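You operate a simulated robot arm through the tools that you are given. There is no shell and no other tool. Be economical: measure what you need, move in short steps, check, and stop when the job is done.

Carry out the task below with a simulated robot arm. There is one attempt and no reset: what you move stays moved.

JOB
Rethread feed one on the first creel and clear its lamp.
Fine: The yarn's teal toggle through the brass guide, then the white guide, then into its black cup; then lift the red-ball lever, then press this creel's blue reset key. Leave the other feeds as they are.

Only the result counts: the job must be done as asked and must still hold three seconds after the hand-in. Knocking over, shifting, dropping, spilling or breaking anything else fails it.

ROBOT AND FRAMES
A 7-joint arm with a two-finger gripper, on a carriage that runs on a rail from [-5, 963] to [8, -1417] (x, y) and turns from -207 to 126 degrees about z. Base frame: it is fixed where the carriage stands at the start and does not move with it; the origin is on the floor, on the carriage's upright axis, x ahead of it, y to its left, z up. Readings come in mm, degrees, newtons and seconds.
Its first joint turns from -149.0 to 149.0 degrees. Places, roughly: first creel [1200, -700, 1800]; first creel reset key [600, -900, 1100]; first feed-one cup [700, -700, 1200]; first feed-one lever [600, -700, 1200]; teal toggle (3x3x3 cm) [800, -700, 1400]. Payload 2.45 kg.
Tool frame: the origin (TCP) lies between the finger pads and is the grasp point; the fingertips stand 26 mm ahead of it; z points along the fingers, y is the line along which they close. Largest opening 96 mm; the body of the gripper starts 69 mm behind the TCP.
Orientation is that of the tool frame in the base frame, as a unit quaternion [x, y, z, w]. With the fingers straight down and closing along the base's y, the tool's x points along the base's -x, its y along +y and its z along -z.

CONTROLS
- The arm moves only by the tool play_rows. Its argument "plan" is a list of rows, each a list of 7 numbers: the shift along the tool's x, y, z in mm, then the turn, a rotation vector about the tool's x, y, z in degrees, then the gripper command, from -1 (fully open) to 1 (shut), values between in proportion. In form: [[dx, dy, dz, wx, wy, wz, hand], ...]. A call has 1 to 12 rows; each row is the pose to reach, as a shift and turn from the pose commanded when the call began, along the tool's axes at that moment. Rows are played at 5 a second. More than 50 mm and 8.6 degrees between two rows, or a gripper value outside its range, and nothing of the call is played. A pose out of reach is approached as far as the arm can. The call stops where the force on the tool passes 70 N (or 10 N more than at its start, if that is more) or the arm is blocked; 0.2 s more then pass. The fingers move at their own pace and stop on an object; they squeeze with about 35 N. The grip force told is the motor's: it shows also when the fingers shut on nothing. Time passes only in rows, and 0.2 s behind the last, so rows that repeat a pose let the fingers close. It gives the time, the measured TCP pose, the force on the tool (base axes), the opening and the grip force at its end, in the units of the frame above (readings bear some noise), with the torque about the TCP (base axes, N m) and any sound that the robot's microphone picked up.
- Cameras (640 x 400 px; columns grow to the right, rows downward): "scene" is now at [26.1, 125.4, 1705.6]; the picture's right is [-0.59, -0.80, 0.00], its down [-0.43, 0.32, -0.85] and it looks along [0.68, -0.50, -0.53] (base axes); focal length 277 px, centre (320, 200). "wrist" rides on the gripper at [82, 3, -98] in the tool frame; the picture's right is [-0.04, 1.00, 0.00], its down [-0.73, -0.03, -0.68] and it looks along [-0.68, -0.03, 0.73] (tool axes); focal length 256 px, centre (320, 200). There is no depth. A picture from a camera that has moved, and an enlarged one, comes with that camera's place and axes in the base frame and with its lens. The place of the scene camera against the robot may be out by one fixed shift of up to 18 mm in any direction.
- camera(camera): a new picture of that camera. The clock stands still meanwhile.
- raise_lower(by): slides the trunk up (or, below 0, down) by that many mm; the arm and the scene camera ride with it, the base frame stays. It gives what a move gives, with no picture.
- steer(legs): drives the robot by 1 to 6 legs, each [ahead, left, turn to the left] in mm, mm and degrees, along the robot's own axes; the way and the turn of a leg run together, so that a leg with both is an arc; at most 1500 mm and 180 degrees a leg. The arm and the cameras ride along, it lands a little off, and it stops where it bumps. It keeps to its track: a leg is cut to what the track allows. It gives what a move gives.
- head_to(pan, tilt): turns the head with the scene camera to pan (to the left, within 155 degrees either way) and tilt (down, from -29 to 69), counted from straight ahead of the robot. It gives what a move gives.
- close_up(camera, box): a new picture of the part [left, top, right, bottom] of that camera's present view, enlarged. The clock stands still meanwhile.
- close_job(): hands the job in; it is judged then, once.

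Go step by step. Nothing tells you exact positions but the pictures and the camera data: compare them with the known pose of the tool, close in by small moves and look again before you grip or let go. The budget is 120 turns and 90 pictures, counting those below and the enlarged ones. Unless the task says otherwise, let go and move clear before handing in, and close with one line.

The tools are called after "Request:" as a command line: name --pt "numbers of a row" for each row, then --argument value for the rest, lists and objects as JSON in quotes. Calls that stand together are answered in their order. play_rows: Moves the arm, as the interface text tells. Its arguments: {"type":"object","properties":{"plan":{"type":"array"}},"required":["plan"]} The other tools are called the same way: raise_lower (by) slides the trunk up or down; steer (legs) drives the base; head_to (pan, tilt) turns the head that bears the scene camera; camera (camera) takes a picture; close_up (camera, box) takes an enlarged picture of a part of a camera's view; close_job () hands the job in.

At the start:

```text
time: 0.0
eef_pos: [562.9, -483.4, 998.7]
orientation: [0.0, 1.0, 0.0, 0.0]
ft_force: [-0.1, -0.1, 0.0]
moment: [-0.02, -0.01, 0.04]
width: 96.2
grasp_force: 0.1
trunk travel left (down, up): [-675.0, 35.0]
robot x, y, heading: [-1.2, -2.4, 0.1]
head pan, tilt: [-36.4, 32.2]
```

scene: 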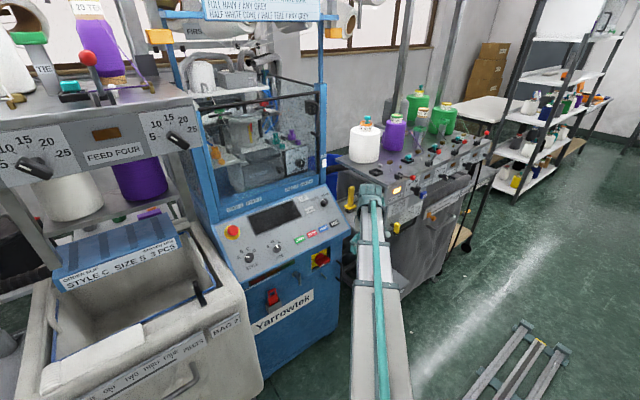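
wrist: 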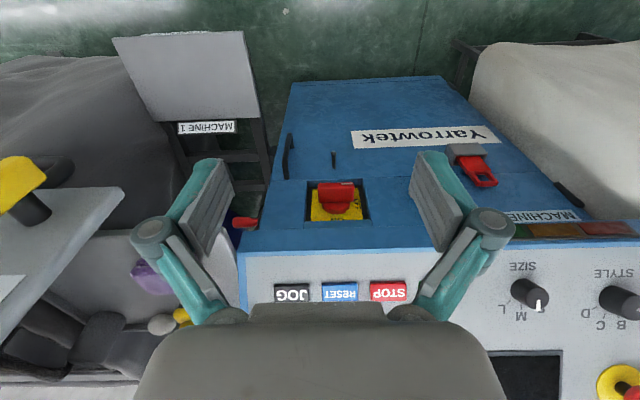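

I see the knitting machine in front and two creel tables: one on the left (feed four), and one on the right, which should be the first creel near [700..1200,-700]. I'll take enlarged views of the right creel.

Request:
close_up --camera "scene" --box '[330, 80, 510, 240]'

Request:
head_to --pan -45 --tilt 5

Request:
camera --camera "scene"

```text
2.50 times, centred on (420, 160) of scene
camera zoom: at [26.1, 125.4, 1705.6], right [-0.59, -0.8, 0.0], down [-0.43, 0.32, -0.85], along [0.68, -0.5, -0.53], focal length 693 px, centre (70, 300)
```

zoom: 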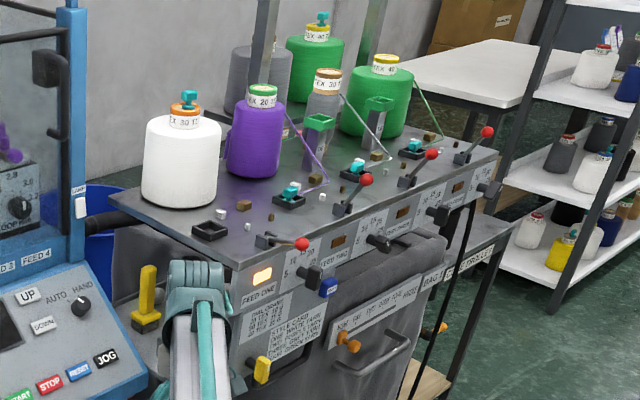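

```text
time: 0.9
eef_pos: [562.3, -483.4, 999.9]
orientation: [0.0, 1.0, 0.001, 0.0]
ft_force: [-0.7, 0.5, -0.2]
moment: [0.02, -0.03, 0.0]
width: 96.0
grasp_force: 0.1
trunk travel left (down, up): [-675.0, 35.0]
robot x, y, heading: [0.6, -2.4, -0.3]
head pan, tilt: [-45.0, 5.0]
```

```text
86 pictures are left
camera scene: at [19.1, 113.6, 1749.4], right [-0.71, -0.71, 0.0], down [-0.06, 0.06, -1.0], along [0.7, -0.7, -0.09], focal length 277 px, centre (320, 200)
```

scene: 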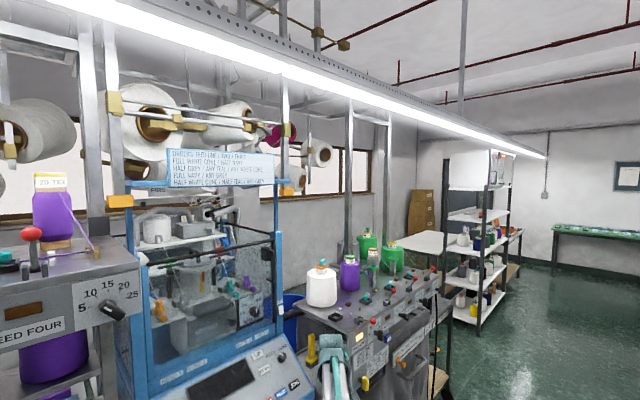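

The first creel has feed one's lamp lit, its toggle sits on the white cone, and its cup is empty. I'll lift and retract the arm before driving along the rail.

Request:
play_rows --pt "20 0 -44 0 0 0 -1" --pt "40 0 -88 0 0 0 -1" --pt "60 0 -132 0 0 0 -1" --pt "80 0 -176 0 0 0 -1" --pt "100 0 -220 0 0 0 -1" --pt "120 0 -264 0 0 0 -1" --pt "140 0 -308 0 0 0 -1" --pt "160 0 -352 0 0 0 -1" --pt "180 0 -396 0 0 0 -1" --pt "200 0 -440 0 0 0 -1"

Request:
head_to --pan -45 --tilt 35

Request:
camera --camera "scene"

Request:
camera --camera "wrist"

```text
time: 3.1
eef_pos: [404.6, -538.5, 1335.0]
orientation: [-0.001, 0.998, -0.046, 0.03]
ft_force: [-0.2, 1.2, -0.5]
moment: [-0.01, -0.02, 0.04]
width: 96.1
grasp_force: 0.1
out of reach, approached as far as the arm can: row 6, 7, 8, 9, 10
trunk travel left (down, up): [-675.0, 35.0]
robot x, y, heading: [0.1, -3.2, -0.1]
head pan, tilt: [-45.0, 5.0]
```

```text
time: 4.1
eef_pos: [406.2, -537.3, 1335.8]
orientation: [0.0, 0.998, -0.047, 0.031]
ft_force: [-0.4, -0.6, 0.1]
moment: [-0.01, -0.01, -0.03]
width: 96.1
grasp_force: 0.0
trunk travel left (down, up): [-675.0, 35.0]
robot x, y, heading: [-3.2, 1.5, 0.3]
head pan, tilt: [-45.0, 35.0]
```

```text
85 pictures are left
camera scene: at [16.4, 116.2, 1701.4], right [-0.71, -0.71, 0.0], down [-0.41, 0.41, -0.82], along [0.58, -0.58, -0.57], focal length 277 px, centre (320, 200)
```

scene: 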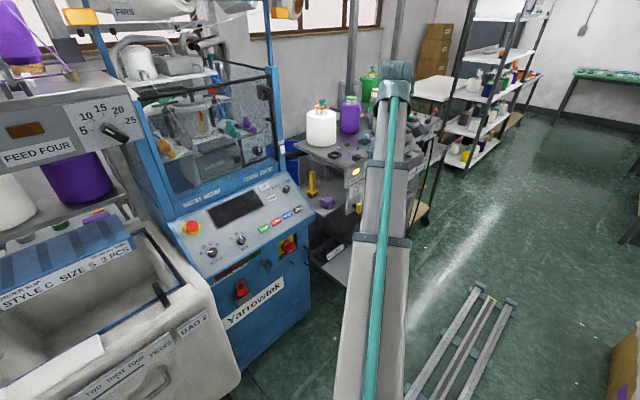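

```text
84 pictures are left
camera wrist: at [318.2, -525.9, 1427.2], right [0.04, 1.0, -0.09], down [0.69, 0.04, 0.72], along [0.72, -0.09, -0.69], focal length 256 px, centre (320, 200)
```

wrist: 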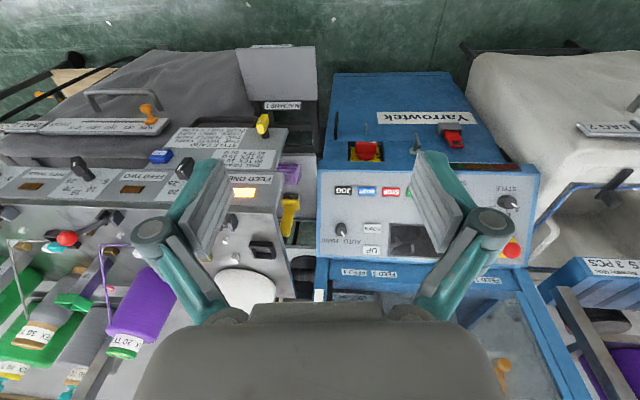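

The arm is at about its top reach with the tool pointing down. I'll raise the trunk the remaining 35 mm and drive right about 450 mm, keeping the arm in front of the creel, then look closely.

Request:
raise_lower --by 35

Request:
steer --legs '[[0, -450, 0]]'

Request:
head_to --pan -20 --tilt 32

Request:
camera --camera "scene"

Request:
camera --camera "wrist"

```text
time: 4.9
eef_pos: [405.4, -537.8, 1369.1]
orientation: [0.0, 0.998, -0.046, 0.031]
ft_force: [0.1, 0.5, 0.3]
moment: [-0.02, -0.01, 0.0]
width: 95.8
grasp_force: 0.0
trunk travel left (down, up): [-710.0, 0.0]
robot x, y, heading: [-0.4, 1.4, 0.1]
head pan, tilt: [-45.0, 35.0]
```

```text
time: 7.6
eef_pos: [408.0, -991.2, 1369.4]
orientation: [0.0, 0.998, -0.047, 0.031]
ft_force: [0.6, -0.1, -0.4]
moment: [0.03, -0.01, 0.05]
width: 95.6
grasp_force: 0.1
trunk travel left (down, up): [-710.0, 0.0]
robot x, y, heading: [3.7, -451.3, 0.2]
head pan, tilt: [-45.0, 35.0]
```

```text
time: 8.5
eef_pos: [408.6, -991.7, 1370.1]
orientation: [-0.001, 0.998, -0.046, 0.031]
ft_force: [0.3, -0.2, -0.5]
moment: [-0.01, -0.02, 0.04]
width: 96.3
grasp_force: 0.0
trunk travel left (down, up): [-710.0, 0.0]
robot x, y, heading: [1.5, -452.0, 0.1]
head pan, tilt: [-20.0, 32.0]
```

```text
83 pictures are left
camera scene: at [40.6, -305.5, 1740.9], right [-0.34, -0.94, 0.0], down [-0.5, 0.18, -0.85], along [0.8, -0.29, -0.53], focal length 277 px, centre (320, 200)
```

scene: 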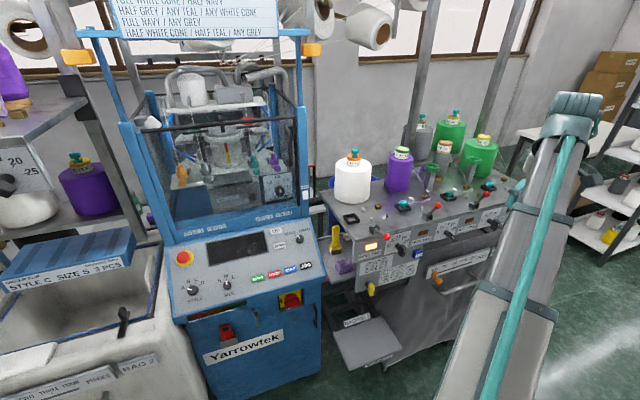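

```text
82 pictures are left
camera wrist: at [321.3, -979.0, 1462.4], right [0.04, 1.0, -0.09], down [0.69, 0.04, 0.72], along [0.72, -0.09, -0.69], focal length 256 px, centre (320, 200)
```

wrist: 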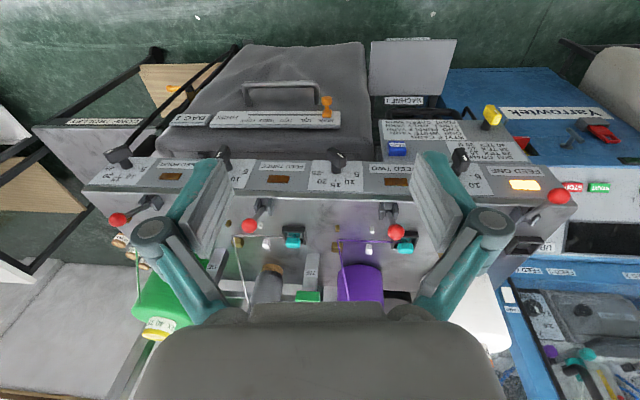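

Request:
close_up --camera "scene" --box '[320, 140, 420, 202]'

Request:
close_up --camera "scene" --box '[320, 190, 440, 265]'

Request:
close_up --camera "scene" --box '[380, 150, 480, 212]'

```text
6.40 times, centred on (370, 171) of scene
camera zoom: at [40.6, -305.5, 1740.9], right [-0.34, -0.94, 0.0], down [-0.5, 0.18, -0.85], along [0.8, -0.29, -0.53], focal length 1774 px, centre (0, 386)
```

zoom: 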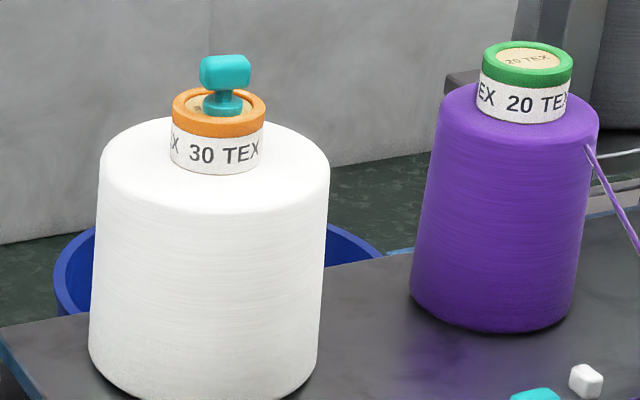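

```text
5.33 times, centred on (380, 228) of scene
camera zoom: at [40.6, -305.5, 1740.9], right [-0.34, -0.94, 0.0], down [-0.5, 0.18, -0.85], along [0.8, -0.29, -0.53], focal length 1478 px, centre (0, 53)
```

zoom: 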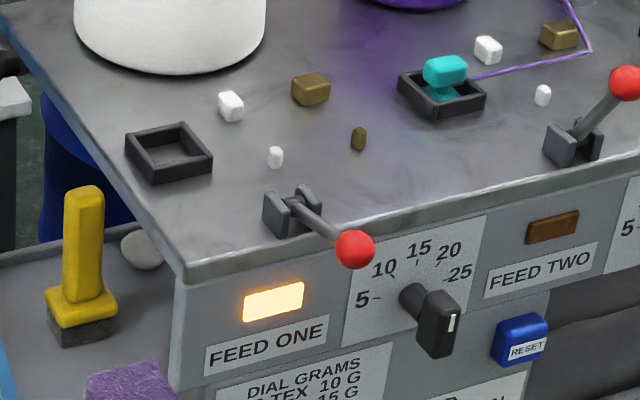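

```text
6.40 times, centred on (430, 181) of scene
camera zoom: at [40.6, -305.5, 1740.9], right [-0.34, -0.94, 0.0], down [-0.5, 0.18, -0.85], along [0.8, -0.29, -0.53], focal length 1774 px, centre (-384, 322)
```

zoom: 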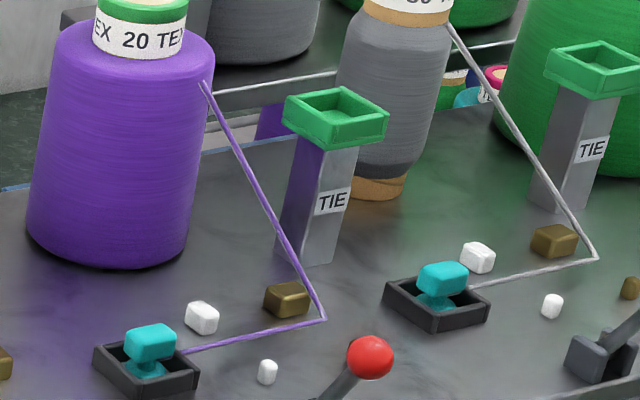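

The guides are pairs of posts: brass at about (709, -778) and white at (709, -719), in line along y with the cup at (707, -659, 1200). The toggle cap is at about (850, -730, 1375). I'll straighten the tool and move to the front of the cone at height to test reach.

Request:
play_rows --pt "-20 28 -4 -2 1.5 0 -1" --pt "-40 56 -8 -5.3 3.5 0 -1" --pt "-60 84 -14 -5.3 3.5 0 -1" --pt "-80 112 -20 -5.3 3.5 0 -1" --pt "-100 140 -24 -5.3 3.5 0 -1" --pt "-120 168 -28 -5.3 3.5 0 -1" --pt "-140 196 -34 -5.3 3.5 0 -1" --pt "-165 225 -38 -5.3 3.5 0 -1" --pt "-190 255 -40 -5.3 3.5 0 -1"

Request:
camera --camera "scene"

Request:
camera --camera "wrist"

```text
time: 10.5
eef_pos: [627.7, -749.5, 1336.2]
orientation: [-0.001, 1.0, -0.016, 0.028]
ft_force: [0.7, -0.4, 0.4]
moment: [0.0, 0.01, 0.0]
width: 96.3
grasp_force: 0.0
out of reach, approached as far as the arm can: row 1, 2, 3, 4, 5, 6, 7, 8, 9
trunk travel left (down, up): [-710.0, 0.0]
robot x, y, heading: [2.6, -454.6, 0.1]
head pan, tilt: [-20.0, 32.0]
```

```text
78 pictures are left
camera scene: at [41.0, -304.9, 1740.9], right [-0.34, -0.94, 0.0], down [-0.5, 0.18, -0.85], along [0.8, -0.29, -0.53], focal length 277 px, centre (320, 200)
```

scene: 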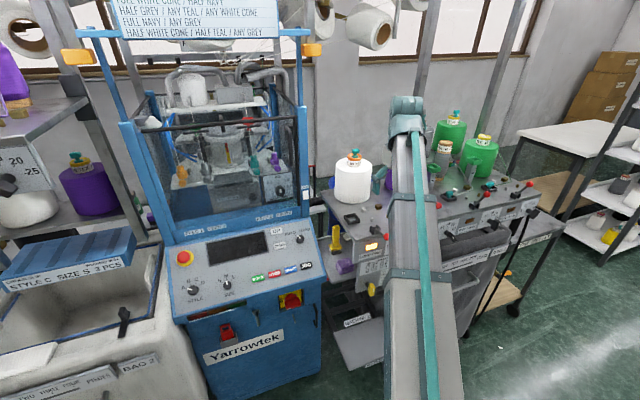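

```text
77 pictures are left
camera wrist: at [541.9, -743.1, 1429.5], right [0.04, 1.0, -0.03], down [0.7, -0.01, 0.72], along [0.72, -0.05, -0.69], focal length 256 px, centre (320, 200)
```

wrist: 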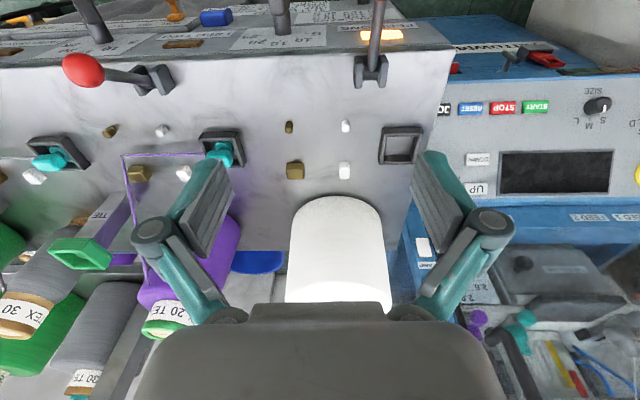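

Straight-down reach tops out near z 1336 here, so I'll tilt the fingers forward about 40° to grip the cap from the front and above. I'm tilting and rising in place first.

Request:
play_rows --pt "0 0 -10 -1.8 -7 0 -1" --pt "0 0 -20 -1.8 -14 0 -1" --pt "0 5 -30 -1.8 -21 0 -1" --pt "0 10 -50 -1.8 -28 0 -1" --pt "0 15 -70 -1.8 -35 0 -1" --pt "0 20 -80 -1.8 -38 0 -1"

Request:
camera --camera "wrist"

```text
time: 11.9
eef_pos: [623.2, -726.9, 1416.8]
orientation: [-0.005, 0.936, 0.002, 0.352]
ft_force: [-0.1, 0.2, -0.4]
moment: [0.02, 0.0, -0.02]
width: 96.1
grasp_force: 0.1
trunk travel left (down, up): [-710.0, 0.0]
robot x, y, heading: [1.1, -449.1, -0.2]
head pan, tilt: [-20.0, 32.0]
```

```text
76 pictures are left
camera wrist: at [498.0, -725.5, 1436.6], right [0.02, 1.0, 0.03], down [0.1, -0.03, 0.99], along [0.99, -0.02, -0.1], focal length 256 px, centre (320, 200)
```

wrist: 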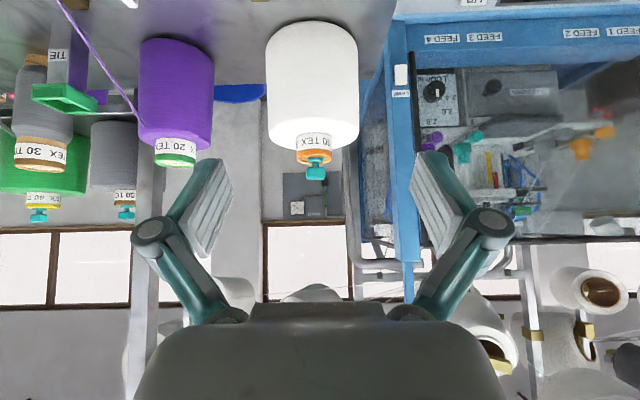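

Now the higher pose is reached, and the toggle shows in the wrist view at about (850, -735, 1368). I'm moving to about 70 mm short of it along the finger direction.

Request:
play_rows --pt "-28 -1 23 0 0 0 -1" --pt "-56 -3 46 0 0 0 -1" --pt "-84 -4 69 0 0 0 -1" --pt "-112 -6 92 0 0 0 -1" --pt "-139 -7 115 0 0 0 -1" --pt "-139 -7 115 0 0 0 -1"

Request:
camera --camera "wrist"

Request:
close_up --camera "scene" --box '[300, 90, 460, 190]'

```text
time: 13.3
eef_pos: [804.4, -731.9, 1422.3]
orientation: [-0.006, 0.936, 0.003, 0.352]
ft_force: [-0.4, 0.1, 0.5]
moment: [0.01, -0.04, 0.02]
width: 95.9
grasp_force: 0.1
trunk travel left (down, up): [-710.0, 0.0]
robot x, y, heading: [4.7, -450.4, 0.1]
head pan, tilt: [-20.0, 32.0]
```

```text
75 pictures are left
camera wrist: at [679.0, -729.6, 1442.5], right [0.02, 1.0, 0.03], down [0.11, -0.03, 0.99], along [0.99, -0.02, -0.11], focal length 256 px, centre (320, 200)
```

wrist: 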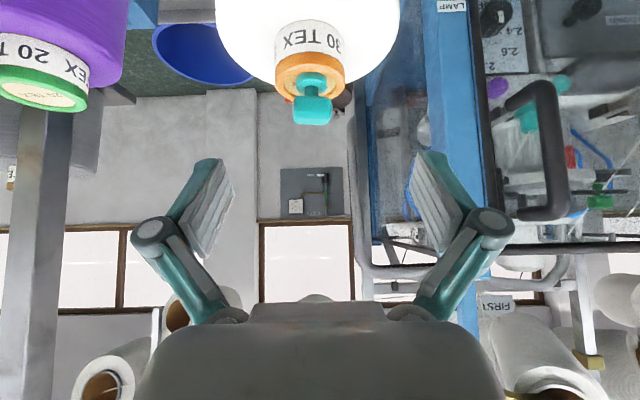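

```text
4.00 times, centred on (380, 140) of scene
camera zoom: at [40.3, -305.4, 1740.9], right [-0.34, -0.94, 0.0], down [-0.5, 0.18, -0.85], along [0.8, -0.29, -0.53], focal length 1109 px, centre (80, 440)
```

zoom: 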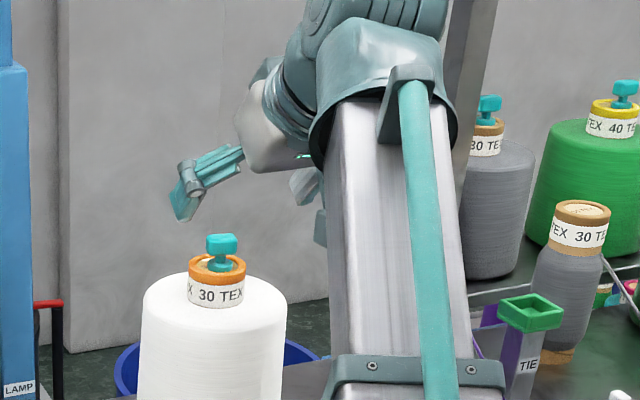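

The wrist views triangulate the cap to (849, -736, 1362), so the scene camera reads about 13 mm high. I'm advancing along the finger axis with the fingers open, then checking.

Request:
play_rows --pt "2 -2 20 0 0 0 -1" --pt "5 -4 40 0 0 0 -1" --pt "6 -4.6 54 0 0 0 -1" --pt "6 -4.6 54 0 0 0 -1"

Request:
camera --camera "wrist"

Request:
close_up --camera "scene" --box '[310, 110, 420, 179]'

```text
time: 14.3
eef_pos: [835.6, -736.3, 1377.7]
orientation: [-0.006, 0.936, 0.002, 0.352]
ft_force: [-0.1, -1.0, -0.8]
moment: [-0.02, -0.01, 0.01]
width: 95.9
grasp_force: 0.0
trunk travel left (down, up): [-710.0, 0.0]
robot x, y, heading: [4.0, -452.4, -0.0]
head pan, tilt: [-20.0, 32.0]
```

```text
73 pictures are left
camera wrist: at [710.2, -735.0, 1397.6], right [0.02, 1.0, 0.03], down [0.11, -0.03, 0.99], along [0.99, -0.02, -0.11], focal length 256 px, centre (320, 200)
```

wrist: 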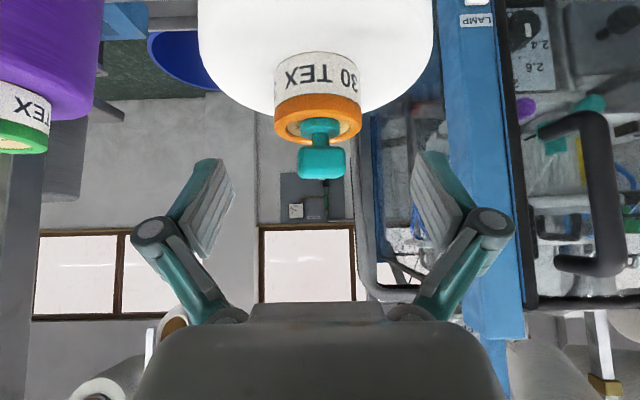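

```text
5.80 times, centred on (365, 144) of scene
camera zoom: at [40.6, -305.4, 1740.9], right [-0.34, -0.94, 0.0], down [-0.5, 0.18, -0.85], along [0.8, -0.29, -0.53], focal length 1607 px, centre (59, 522)
```

zoom: 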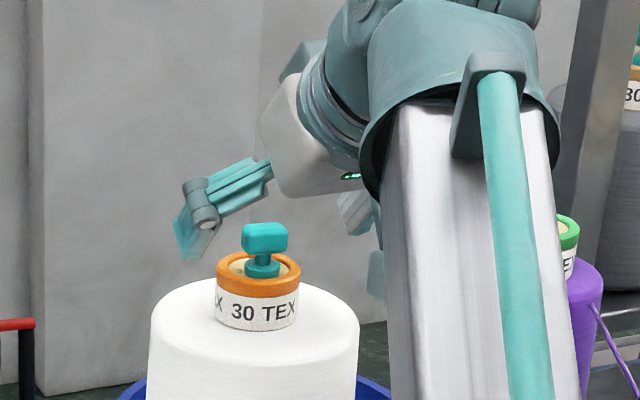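

The cap lies centred between the finger pads. I'm closing on it.

Request:
play_rows --pt "0 0 1 0 0 0 1" --pt "0 0 1 0 0 0 1" --pt "0 0 1 0 0 0 1" --pt "0 0 1 0 0 0 1" --pt "0 0 1 0 0 0 1" --pt "0 0 1 0 0 0 1"

Request:
camera --camera "wrist"

```text
time: 15.7
eef_pos: [836.9, -736.3, 1377.6]
orientation: [-0.006, 0.936, 0.003, 0.352]
ft_force: [-0.5, -0.2, 1.1]
moment: [0.02, 0.03, 0.02]
width: 22.2
grasp_force: 35.3
trunk travel left (down, up): [-710.0, 0.0]
robot x, y, heading: [-0.8, -454.3, 0.0]
head pan, tilt: [-20.0, 32.0]
heard: snap
```

```text
71 pictures are left
camera wrist: at [710.8, -734.8, 1396.4], right [0.02, 1.0, 0.03], down [0.11, -0.03, 0.99], along [0.99, -0.02, -0.11], focal length 256 px, centre (320, 200)
```

wrist: 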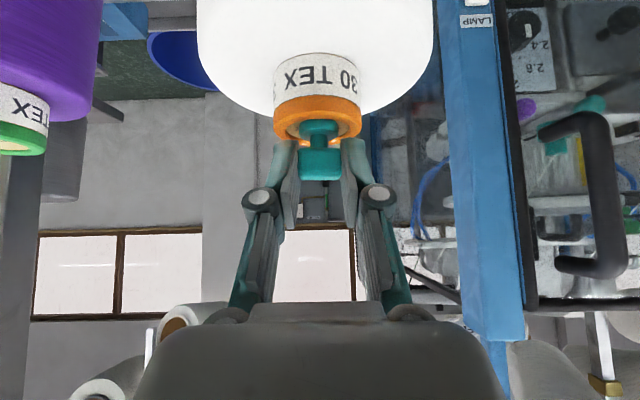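

The toggle is held at 22 mm width. I'm lifting it straight up 45 mm and checking that it comes along.

Request:
play_rows --pt "-7 0 -8 0 0 0 1" --pt "-15 0 -17 0 0 0 1" --pt "-23 0 -26 0 0 0 1" --pt "-30 0 -34 0 0 0 1" --pt "-30 0 -34 0 0 0 1"

Request:
camera --camera "wrist"

Request:
close_up --camera "scene" --box '[310, 100, 450, 188]'

```text
time: 16.9
eef_pos: [836.1, -736.3, 1421.5]
orientation: [-0.006, 0.936, 0.003, 0.352]
ft_force: [0.1, -0.4, -0.5]
moment: [0.02, 0.04, -0.01]
width: 23.2
grasp_force: 35.4
trunk travel left (down, up): [-710.0, 0.0]
robot x, y, heading: [3.0, -451.1, 0.0]
head pan, tilt: [-20.0, 32.0]
```

```text
70 pictures are left
camera wrist: at [711.1, -734.4, 1441.1], right [0.02, 1.0, 0.03], down [0.11, -0.03, 0.99], along [0.99, -0.02, -0.11], focal length 256 px, centre (320, 200)
```

wrist: 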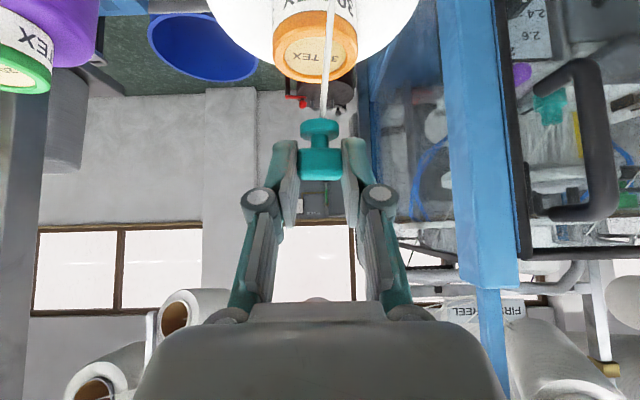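

```text
4.55 times, centred on (380, 144) of scene
camera zoom: at [40.7, -305.5, 1740.9], right [-0.34, -0.94, 0.0], down [-0.5, 0.18, -0.85], along [0.8, -0.29, -0.53], focal length 1260 px, centre (47, 454)
```

zoom: 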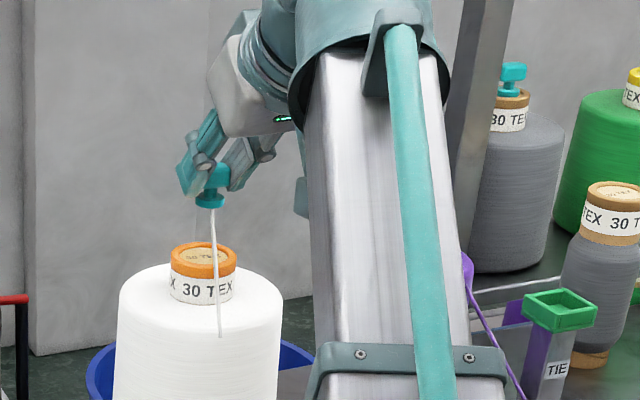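

The toggle comes along with its yarn. I'm carrying it high to the far (-y) side of feed one's brass pair, about (708, -820), and will then measure the guides with the wrist camera.

Request:
play_rows --pt "25 -5 -22 0 0 0 1" --pt "50 -15 -44 0 0 0 1" --pt "75 -35 -66 0 0 0 1" --pt "95 -60 -82 0 0 0 1" --pt "106 -84 -93 0 0 0 1" --pt "106 -84 -93 0 0 0 1"

Request:
camera --camera "wrist"

Request:
camera --camera "scene"

```text
time: 18.3
eef_pos: [695.3, -822.9, 1420.4]
orientation: [-0.006, 0.936, 0.002, 0.352]
ft_force: [-0.6, 0.7, -0.5]
moment: [0.03, -0.03, -0.02]
width: 23.1
grasp_force: 35.1
trunk travel left (down, up): [-710.0, 0.0]
robot x, y, heading: [3.6, -450.8, -0.3]
head pan, tilt: [-20.0, 32.0]
```

```text
68 pictures are left
camera wrist: at [569.8, -820.4, 1440.7], right [0.02, 1.0, 0.03], down [0.11, -0.03, 0.99], along [0.99, -0.01, -0.11], focal length 256 px, centre (320, 200)
```

wrist: 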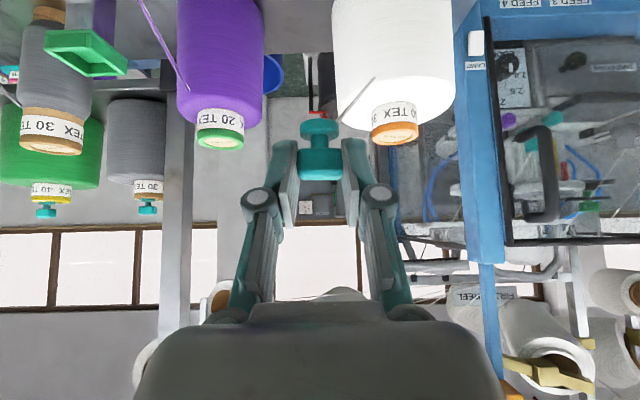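

```text
67 pictures are left
camera scene: at [40.7, -305.2, 1740.9], right [-0.34, -0.94, 0.0], down [-0.5, 0.18, -0.85], along [0.8, -0.29, -0.53], focal length 277 px, centre (320, 200)
```

scene: 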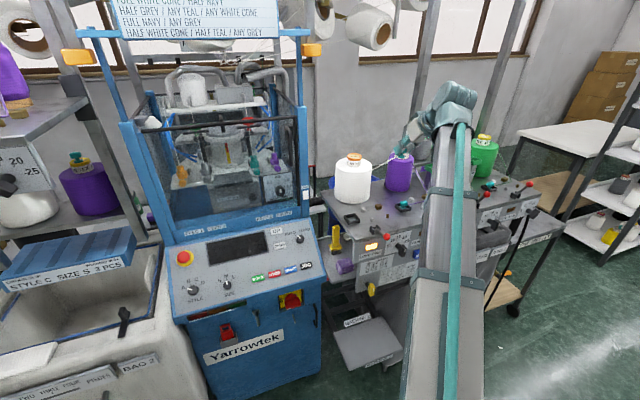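

From the earlier straight-down wrist view, the gate centres are at about x 709 with y -787 (brass) and -728 (white), the cup is at (707, -666), and the tabletop is near z 1180. I'm descending in stages on the -y side of the brass pair.

Request:
play_rows --pt "22 2 25 0 0 0 1" --pt "44 3 50 0 0 0 1" --pt "66 4 75 0 0 0 1" --pt "86 6 98 0 0 0 1" --pt "86 6 98 0 0 0 1"

Request:
camera --camera "wrist"

Request:
close_up --camera "scene" --box '[330, 150, 470, 238]'

```text
time: 19.5
eef_pos: [696.8, -815.5, 1289.2]
orientation: [-0.006, 0.936, 0.002, 0.351]
ft_force: [-0.8, 0.0, -0.3]
moment: [0.04, 0.04, 0.0]
width: 23.6
grasp_force: 34.6
trunk travel left (down, up): [-710.0, 0.0]
robot x, y, heading: [1.9, -451.8, 0.1]
head pan, tilt: [-20.0, 32.0]
```

```text
66 pictures are left
camera wrist: at [570.5, -813.3, 1309.4], right [0.02, 1.0, 0.03], down [0.11, -0.03, 0.99], along [0.99, -0.01, -0.11], focal length 256 px, centre (320, 200)
```

wrist: 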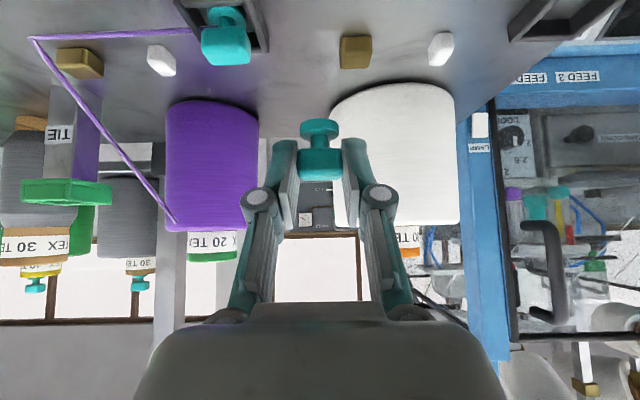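

```text
4.55 times, centred on (400, 194) of scene
camera zoom: at [40.6, -305.4, 1740.9], right [-0.34, -0.94, 0.0], down [-0.5, 0.18, -0.85], along [0.8, -0.29, -0.53], focal length 1260 px, centre (-44, 227)
```

zoom: 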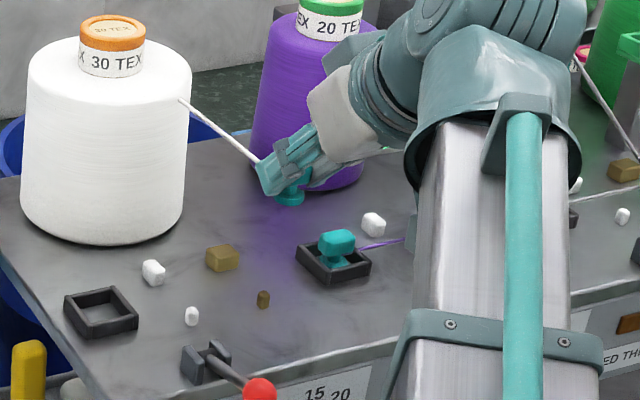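

The yarn follows and the wrist view confirms the guide positions. I'm descending another 52 mm, close to the table.

Request:
play_rows --pt "12 1 14 0 0 0 1" --pt "24 1 28 0 0 0 1" --pt "34 1 39 0 0 0 1" --pt "34 1 39 0 0 0 1"

Request:
camera --camera "wrist"

Request:
close_up --camera "scene" --box '[340, 180, 440, 242]'

```text
time: 20.5
eef_pos: [695.9, -814.1, 1237.7]
orientation: [-0.006, 0.936, 0.002, 0.352]
ft_force: [0.4, 0.4, -1.3]
moment: [0.01, 0.02, -0.02]
width: 23.3
grasp_force: 35.0
trunk travel left (down, up): [-710.0, 0.0]
robot x, y, heading: [3.2, -452.8, 0.3]
head pan, tilt: [-20.0, 32.0]
```

```text
64 pictures are left
camera wrist: at [570.1, -812.9, 1258.2], right [0.02, 1.0, 0.03], down [0.11, -0.03, 0.99], along [0.99, -0.02, -0.11], focal length 256 px, centre (320, 200)
```

wrist: 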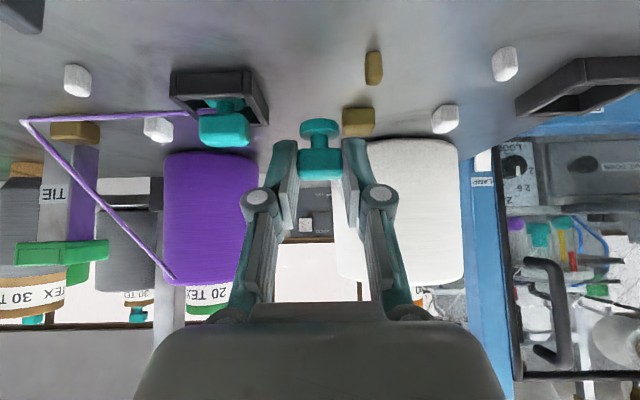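

```text
6.40 times, centred on (390, 211) of scene
camera zoom: at [40.6, -305.4, 1740.9], right [-0.34, -0.94, 0.0], down [-0.5, 0.18, -0.85], along [0.8, -0.29, -0.53], focal length 1774 px, centre (-128, 130)
```

zoom: 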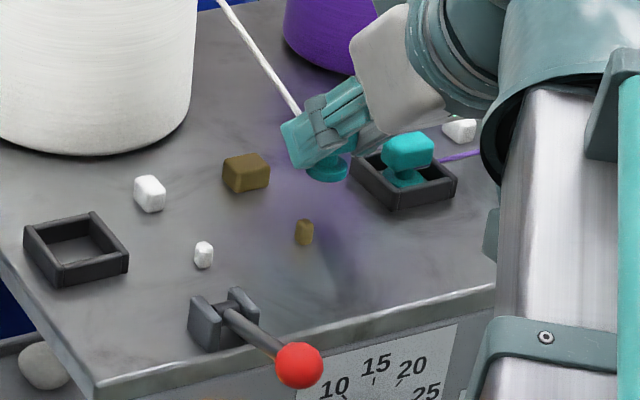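

The cap of the seated feed-two toggle is at z≈1205 and mine is at 1224. I'm lowering 18 mm and sliding +y through the brass pair to the space between the pairs.

Request:
play_rows --pt "6 0 7 0 0 0 1" --pt "12 0 13.5 0 0 0 1" --pt "12 14 13.5 0 0 0 1" --pt "11.8 28 13.7 0 0 0 1" --pt "11.6 42 13.8 0 0 0 1" --pt "11.4 56 14 0 0 0 1" --pt "11.4 56 14 0 0 0 1"

Request:
camera --camera "wrist"

Request:
close_up --camera "scene" --box '[340, 180, 440, 242]'

```text
time: 22.1
eef_pos: [695.4, -758.1, 1219.7]
orientation: [-0.007, 0.936, 0.003, 0.352]
ft_force: [-0.3, 0.7, 0.1]
moment: [-0.03, -0.01, 0.02]
width: 23.2
grasp_force: 34.6
trunk travel left (down, up): [-710.0, 0.0]
robot x, y, heading: [0.6, -457.9, 0.2]
head pan, tilt: [-20.0, 32.0]
```

```text
62 pictures are left
camera wrist: at [570.1, -757.0, 1240.4], right [0.02, 1.0, 0.03], down [0.11, -0.03, 0.99], along [0.99, -0.02, -0.11], focal length 256 px, centre (320, 200)
```

wrist: 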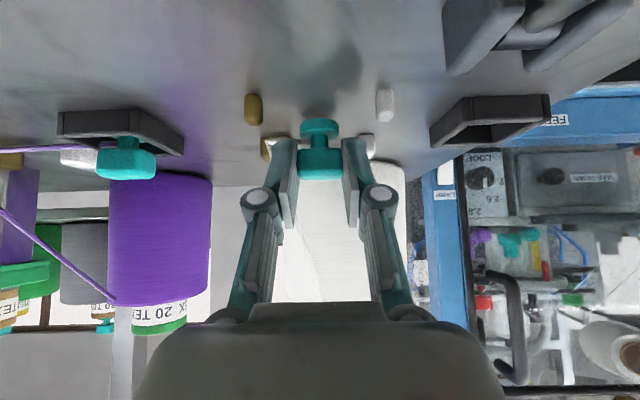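

```text
6.40 times, centred on (390, 211) of scene
camera zoom: at [40.7, -305.6, 1740.9], right [-0.34, -0.94, 0.0], down [-0.5, 0.18, -0.85], along [0.8, -0.29, -0.53], focal length 1774 px, centre (-128, 130)
```

zoom: 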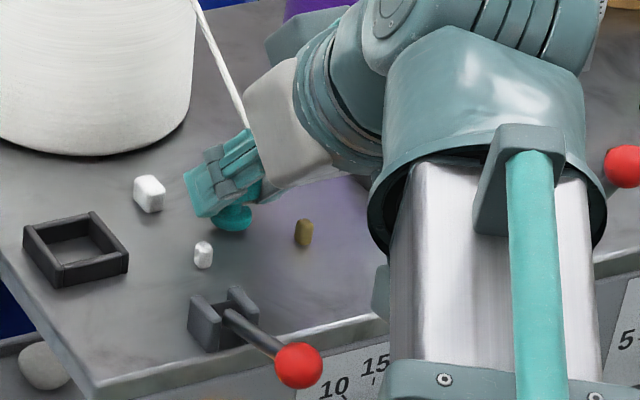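

The toggle passed the brass pair and the yarn now leads to the brass guide. I'm continuing level through the white pair, then lifting over the cup wall to above the cup.

Request:
play_rows --pt "-0.2 14 0 0 0 0 1" --pt "-0.3 28 0.2 0 0 0 1" --pt "-0.4 40 0.3 0 0 0 1" --pt "-0.5 50 0.4 0 0 0 1" --pt "-9.5 52 -10 0 0 0 1" --pt "-12.5 62 -13 0 0 0 1" --pt "-13 78 -13 0 0 0 1" --pt "-13 91 -13 0 0 0 1" --pt "-13 91 -13 0 0 0 1"

Request:
camera --camera "wrist"

Request:
close_up --camera "scene" --box '[330, 180, 430, 242]'

```text
time: 24.1
eef_pos: [696.3, -668.4, 1239.4]
orientation: [-0.006, 0.936, 0.002, 0.352]
ft_force: [0.4, 0.1, -0.3]
moment: [-0.02, 0.02, -0.02]
width: 23.1
grasp_force: 35.0
trunk travel left (down, up): [-710.0, 0.0]
robot x, y, heading: [-1.8, -453.7, 0.3]
head pan, tilt: [-20.0, 32.0]
```

```text
60 pictures are left
camera wrist: at [570.9, -665.7, 1259.7], right [0.02, 1.0, 0.03], down [0.11, -0.03, 0.99], along [0.99, -0.02, -0.11], focal length 256 px, centre (320, 200)
```

wrist: 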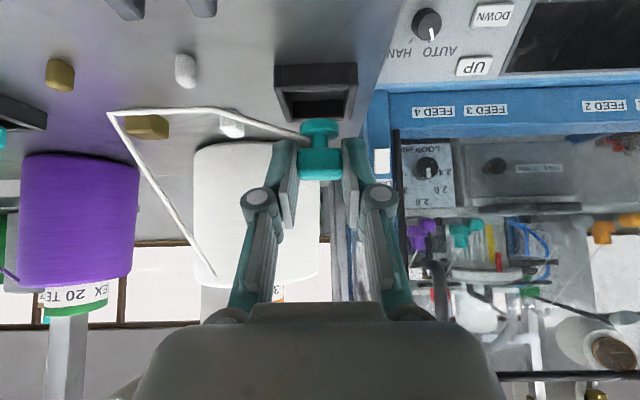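

```text
6.40 times, centred on (380, 211) of scene
camera zoom: at [40.7, -305.5, 1740.9], right [-0.34, -0.94, 0.0], down [-0.5, 0.18, -0.85], along [0.8, -0.29, -0.53], focal length 1774 px, centre (-64, 130)
```

zoom: 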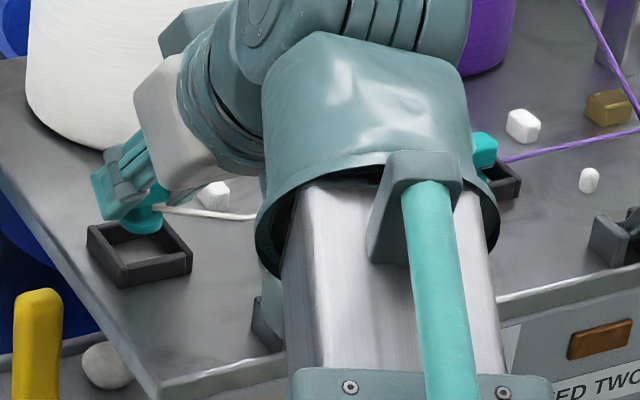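

The yarn bends round the brass and runs through the white guide. I'm taking a sharper look at toggle versus cup alignment before lowering.

Request:
close_up --camera "scene" --box '[340, 198, 372, 218]'

Request:
close_up --camera "wrist" --box '[240, 50, 400, 150]'

```text
16.00 times, centred on (356, 208) of scene
camera zoom: at [40.7, -305.5, 1740.9], right [-0.34, -0.94, 0.0], down [-0.5, 0.18, -0.85], along [0.8, -0.29, -0.53], focal length 4434 px, centre (-256, 72)
```

zoom: 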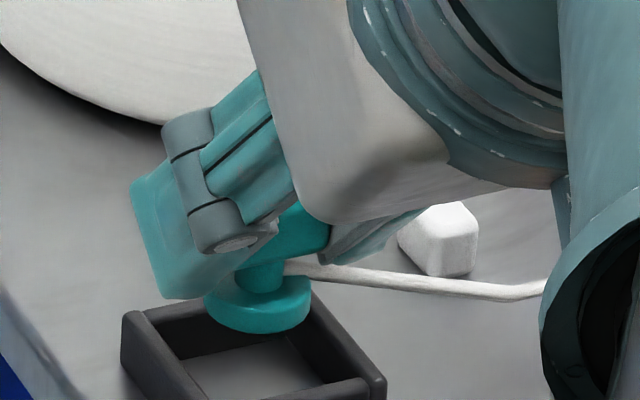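

```text
4.00 times, centred on (320, 100) of wrist
camera zoom: at [570.9, -665.7, 1259.7], right [0.02, 1.0, 0.03], down [0.11, -0.03, 0.99], along [0.99, -0.02, -0.11], focal length 1024 px, centre (320, 600)
```

zoom: 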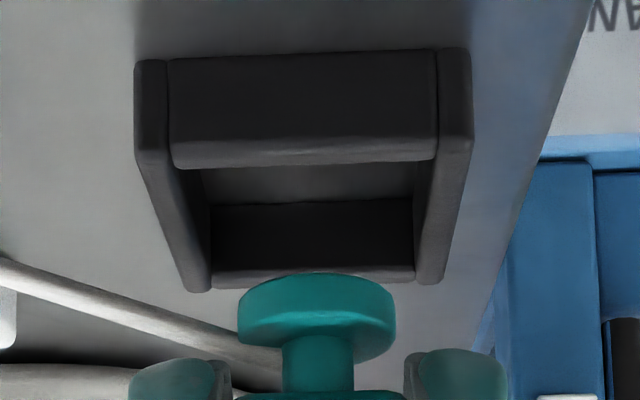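

Scene and wrist views agree: the toggle base is nearly centred over the cup, with the rim at about z 1193 and the base bottom at about 1204. I'm shifting 1.5 mm toward me and lowering 16 mm.

Request:
play_rows --pt "4.5 -0.5 3 0 0 0 1" --pt "8 -1 7 0 0 0 1" --pt "11.7 -1 11 0 0 0 1" --pt "11.7 -1 11 0 0 0 1"

Request:
close_up --camera "scene" --box '[338, 198, 378, 223]'

Request:
close_up --camera "wrist" --box '[240, 80, 400, 180]'

```text
time: 25.1
eef_pos: [694.9, -666.6, 1223.6]
orientation: [-0.006, 0.936, 0.002, 0.352]
ft_force: [0.0, 0.0, -1.0]
moment: [-0.01, -0.04, 0.02]
width: 23.2
grasp_force: 35.1
trunk travel left (down, up): [-710.0, 0.0]
robot x, y, heading: [3.8, -456.2, -0.0]
head pan, tilt: [-20.0, 32.0]
```

```text
16.00 times, centred on (358, 210) of scene
camera zoom: at [40.6, -305.5, 1740.9], right [-0.34, -0.94, 0.0], down [-0.5, 0.18, -0.85], along [0.8, -0.29, -0.53], focal length 4434 px, centre (-288, 32)
```

zoom: 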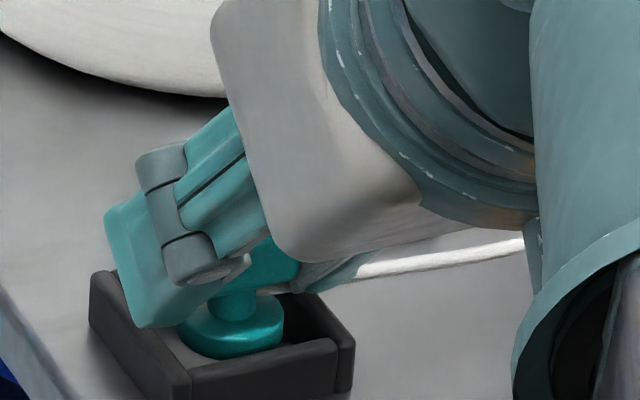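

```text
4.00 times, centred on (320, 130) of wrist
camera zoom: at [569.0, -667.0, 1243.7], right [0.02, 1.0, 0.03], down [0.11, -0.03, 0.99], along [0.99, -0.02, -0.11], focal length 1024 px, centre (320, 480)
```

zoom: 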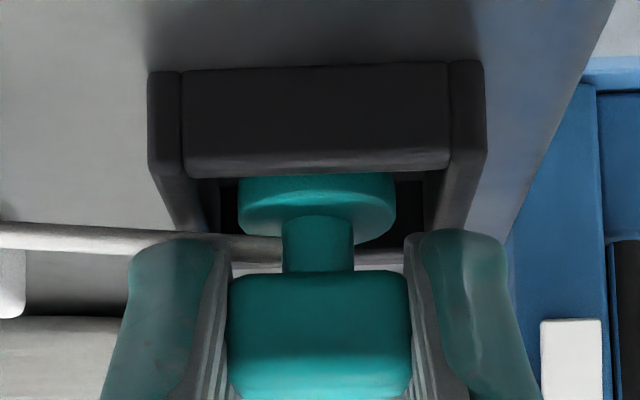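

The base is inside the cup walls. I'm lowering 2 mm more, opening part way, then backing out along the finger axis.

Request:
play_rows --pt "1.3 0 1.5 0 0 0 1" --pt "1.3 0 1.5 0 0 0 0.3" --pt "1.3 0 1.5 0 0 0 0.1" --pt "1.3 0 1.5 0 0 0 0.1" --pt "1.3 0 1.5 0 0 0 0.1"

Request:
close_up --camera "scene" --box '[338, 198, 378, 223]'

Request:
close_up --camera "wrist" --box '[240, 80, 400, 180]'

```text
time: 26.3
eef_pos: [693.8, -669.4, 1220.7]
orientation: [-0.005, 0.936, 0.001, 0.352]
ft_force: [0.1, 0.3, -0.3]
moment: [0.03, -0.02, 0.04]
width: 43.2
grasp_force: 0.0
trunk travel left (down, up): [-710.0, 0.0]
robot x, y, heading: [5.5, -451.0, 0.3]
head pan, tilt: [-20.0, 32.0]
```

```text
16.00 times, centred on (358, 210) of scene
camera zoom: at [40.6, -305.4, 1740.9], right [-0.34, -0.94, 0.0], down [-0.5, 0.18, -0.85], along [0.8, -0.29, -0.53], focal length 4434 px, centre (-288, 32)
```

zoom: 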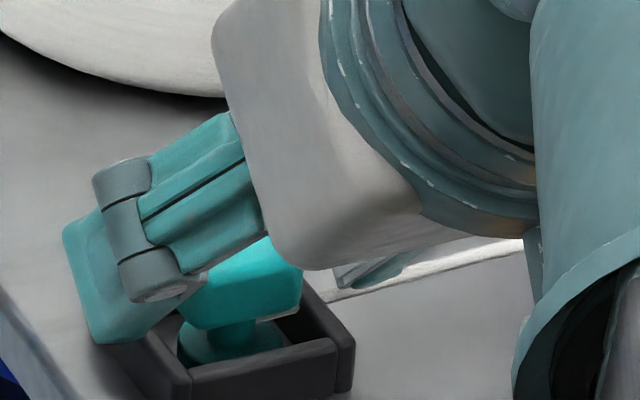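

```text
4.00 times, centred on (320, 130) of wrist
camera zoom: at [569.1, -667.4, 1241.7], right [0.02, 1.0, 0.03], down [0.11, -0.03, 0.99], along [0.99, -0.02, -0.11], focal length 1024 px, centre (320, 480)
```

zoom: 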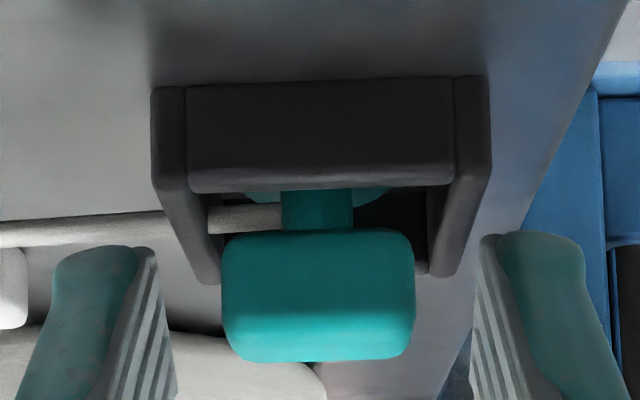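

The toggle is seated in the cup. I'm backing out along the finger axis and then going above and in front of feed one's red ball, about (559, -705, 1214).

Request:
play_rows --pt "0 0 -25 0 0 0 0.1" --pt "0 0 -55 0 0 0 -0.5" --pt "0 0 -95 0 0 0 -1" --pt "12 -5 -130 0 0 0 -1" --pt "40 -15 -155 0 0 0 -1" --pt "65 -27 -180 0 0 0 -1" --pt "90 -36 -205 0 0 0 -1" --pt "90 -36 -205 0 0 0 -1"

Request:
camera --camera "wrist"

Request:
close_up --camera "scene" --box '[330, 180, 440, 249]'

```text
time: 28.1
eef_pos: [492.0, -705.8, 1315.0]
orientation: [-0.005, 0.936, 0.002, 0.351]
ft_force: [-1.3, 0.0, -0.4]
moment: [0.0, -0.03, -0.03]
width: 96.2
grasp_force: 0.0
trunk travel left (down, up): [-710.0, 0.0]
robot x, y, heading: [5.1, -455.1, -0.1]
head pan, tilt: [-20.0, 32.0]
```

```text
52 pictures are left
camera wrist: at [366.5, -705.0, 1336.6], right [0.02, 1.0, 0.03], down [0.11, -0.03, 0.99], along [0.99, -0.01, -0.11], focal length 256 px, centre (320, 200)
```

wrist: 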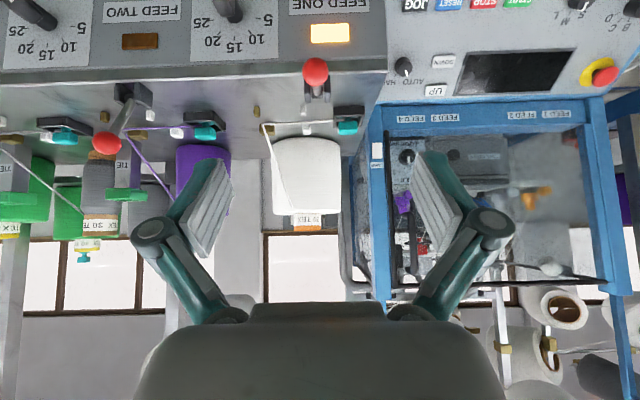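

```text
5.80 times, centred on (385, 214) of scene
camera zoom: at [40.8, -305.4, 1740.9], right [-0.34, -0.94, 0.0], down [-0.5, 0.18, -0.85], along [0.8, -0.29, -0.53], focal length 1607 px, centre (-57, 116)
```

zoom: 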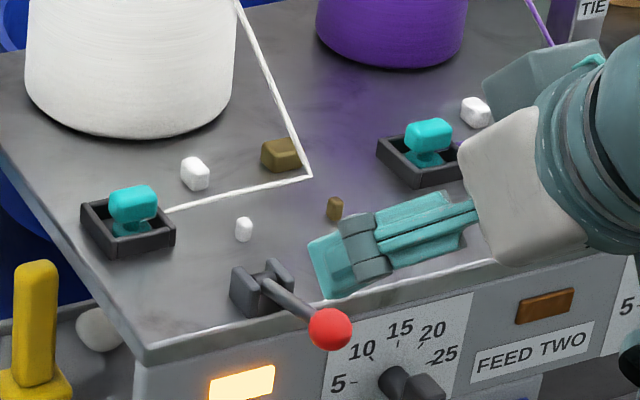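

Threading matches the other feeds: cone, brass, white, cup. The ball is at (563, -708, 1210) with its lever pivoting near (626, 1195). I'm advancing with open fingers to straddle the ball.

Request:
play_rows --pt "5 -1 30 0 0 0 -1" --pt "9 -1 60 0 0 0 -1" --pt "13 -2 90 0 0 0 -1" --pt "15.6 -2.2 113 0 0 0 -1" --pt "15.6 -2.2 113 0 0 0 -1"

Request:
camera --camera "wrist"

Request:
close_up --camera "scene" --box '[330, 190, 450, 265]'

```text
time: 29.3
eef_pos: [555.1, -707.4, 1221.4]
orientation: [-0.006, 0.936, 0.003, 0.352]
ft_force: [-0.1, -0.2, 0.3]
moment: [0.0, 0.03, -0.01]
width: 96.1
grasp_force: 0.0
trunk travel left (down, up): [-710.0, 0.0]
robot x, y, heading: [2.7, -453.5, 0.2]
head pan, tilt: [-20.0, 32.0]
```

```text
50 pictures are left
camera wrist: at [430.3, -706.1, 1241.8], right [0.02, 1.0, 0.03], down [0.11, -0.03, 0.99], along [0.99, -0.02, -0.11], focal length 256 px, centre (320, 200)
```

wrist: 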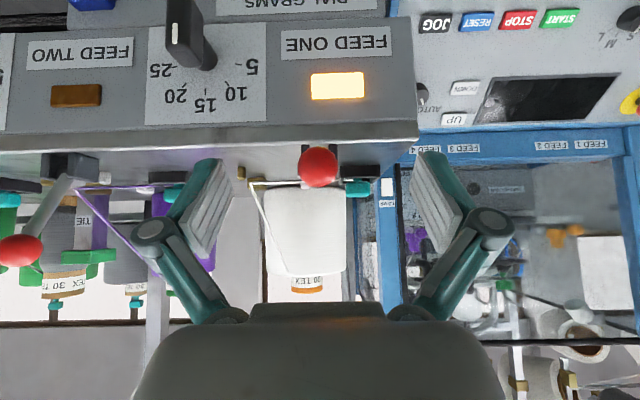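

```text
5.33 times, centred on (390, 228) of scene
camera zoom: at [40.5, -305.4, 1740.9], right [-0.34, -0.94, 0.0], down [-0.5, 0.18, -0.85], along [0.8, -0.29, -0.53], focal length 1478 px, centre (-53, 53)
```

zoom: 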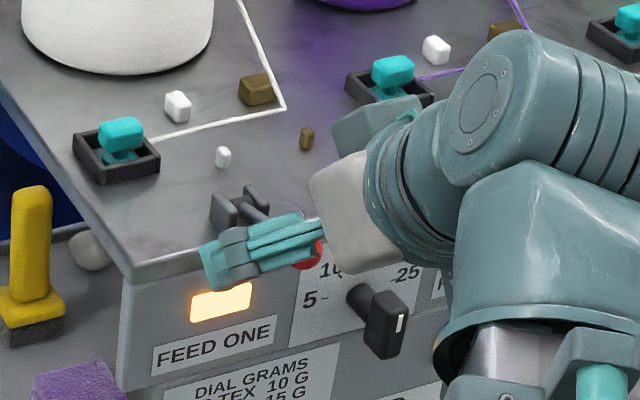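

The ball sits between the pads at (563, -709, 1210). I'm closing on it and then lifting along the arc.

Request:
play_rows --pt "0 -1 0 0 0 0 1" --pt "0 -1 0 0 0 0 1" --pt "0 -1 0 0 0 0 1" --pt "0 -1 0 0 0 0 1" --pt "0 -1 0 0 0 0 1"

```text
time: 30.5
eef_pos: [555.6, -709.9, 1222.5]
orientation: [-0.006, 0.936, 0.002, 0.352]
ft_force: [0.2, 2.6, -1.1]
moment: [0.04, 0.06, 0.03]
width: 20.0
grasp_force: 44.3
trunk travel left (down, up): [-710.0, 0.0]
robot x, y, heading: [5.2, -453.0, 0.0]
head pan, tilt: [-20.0, 32.0]
```

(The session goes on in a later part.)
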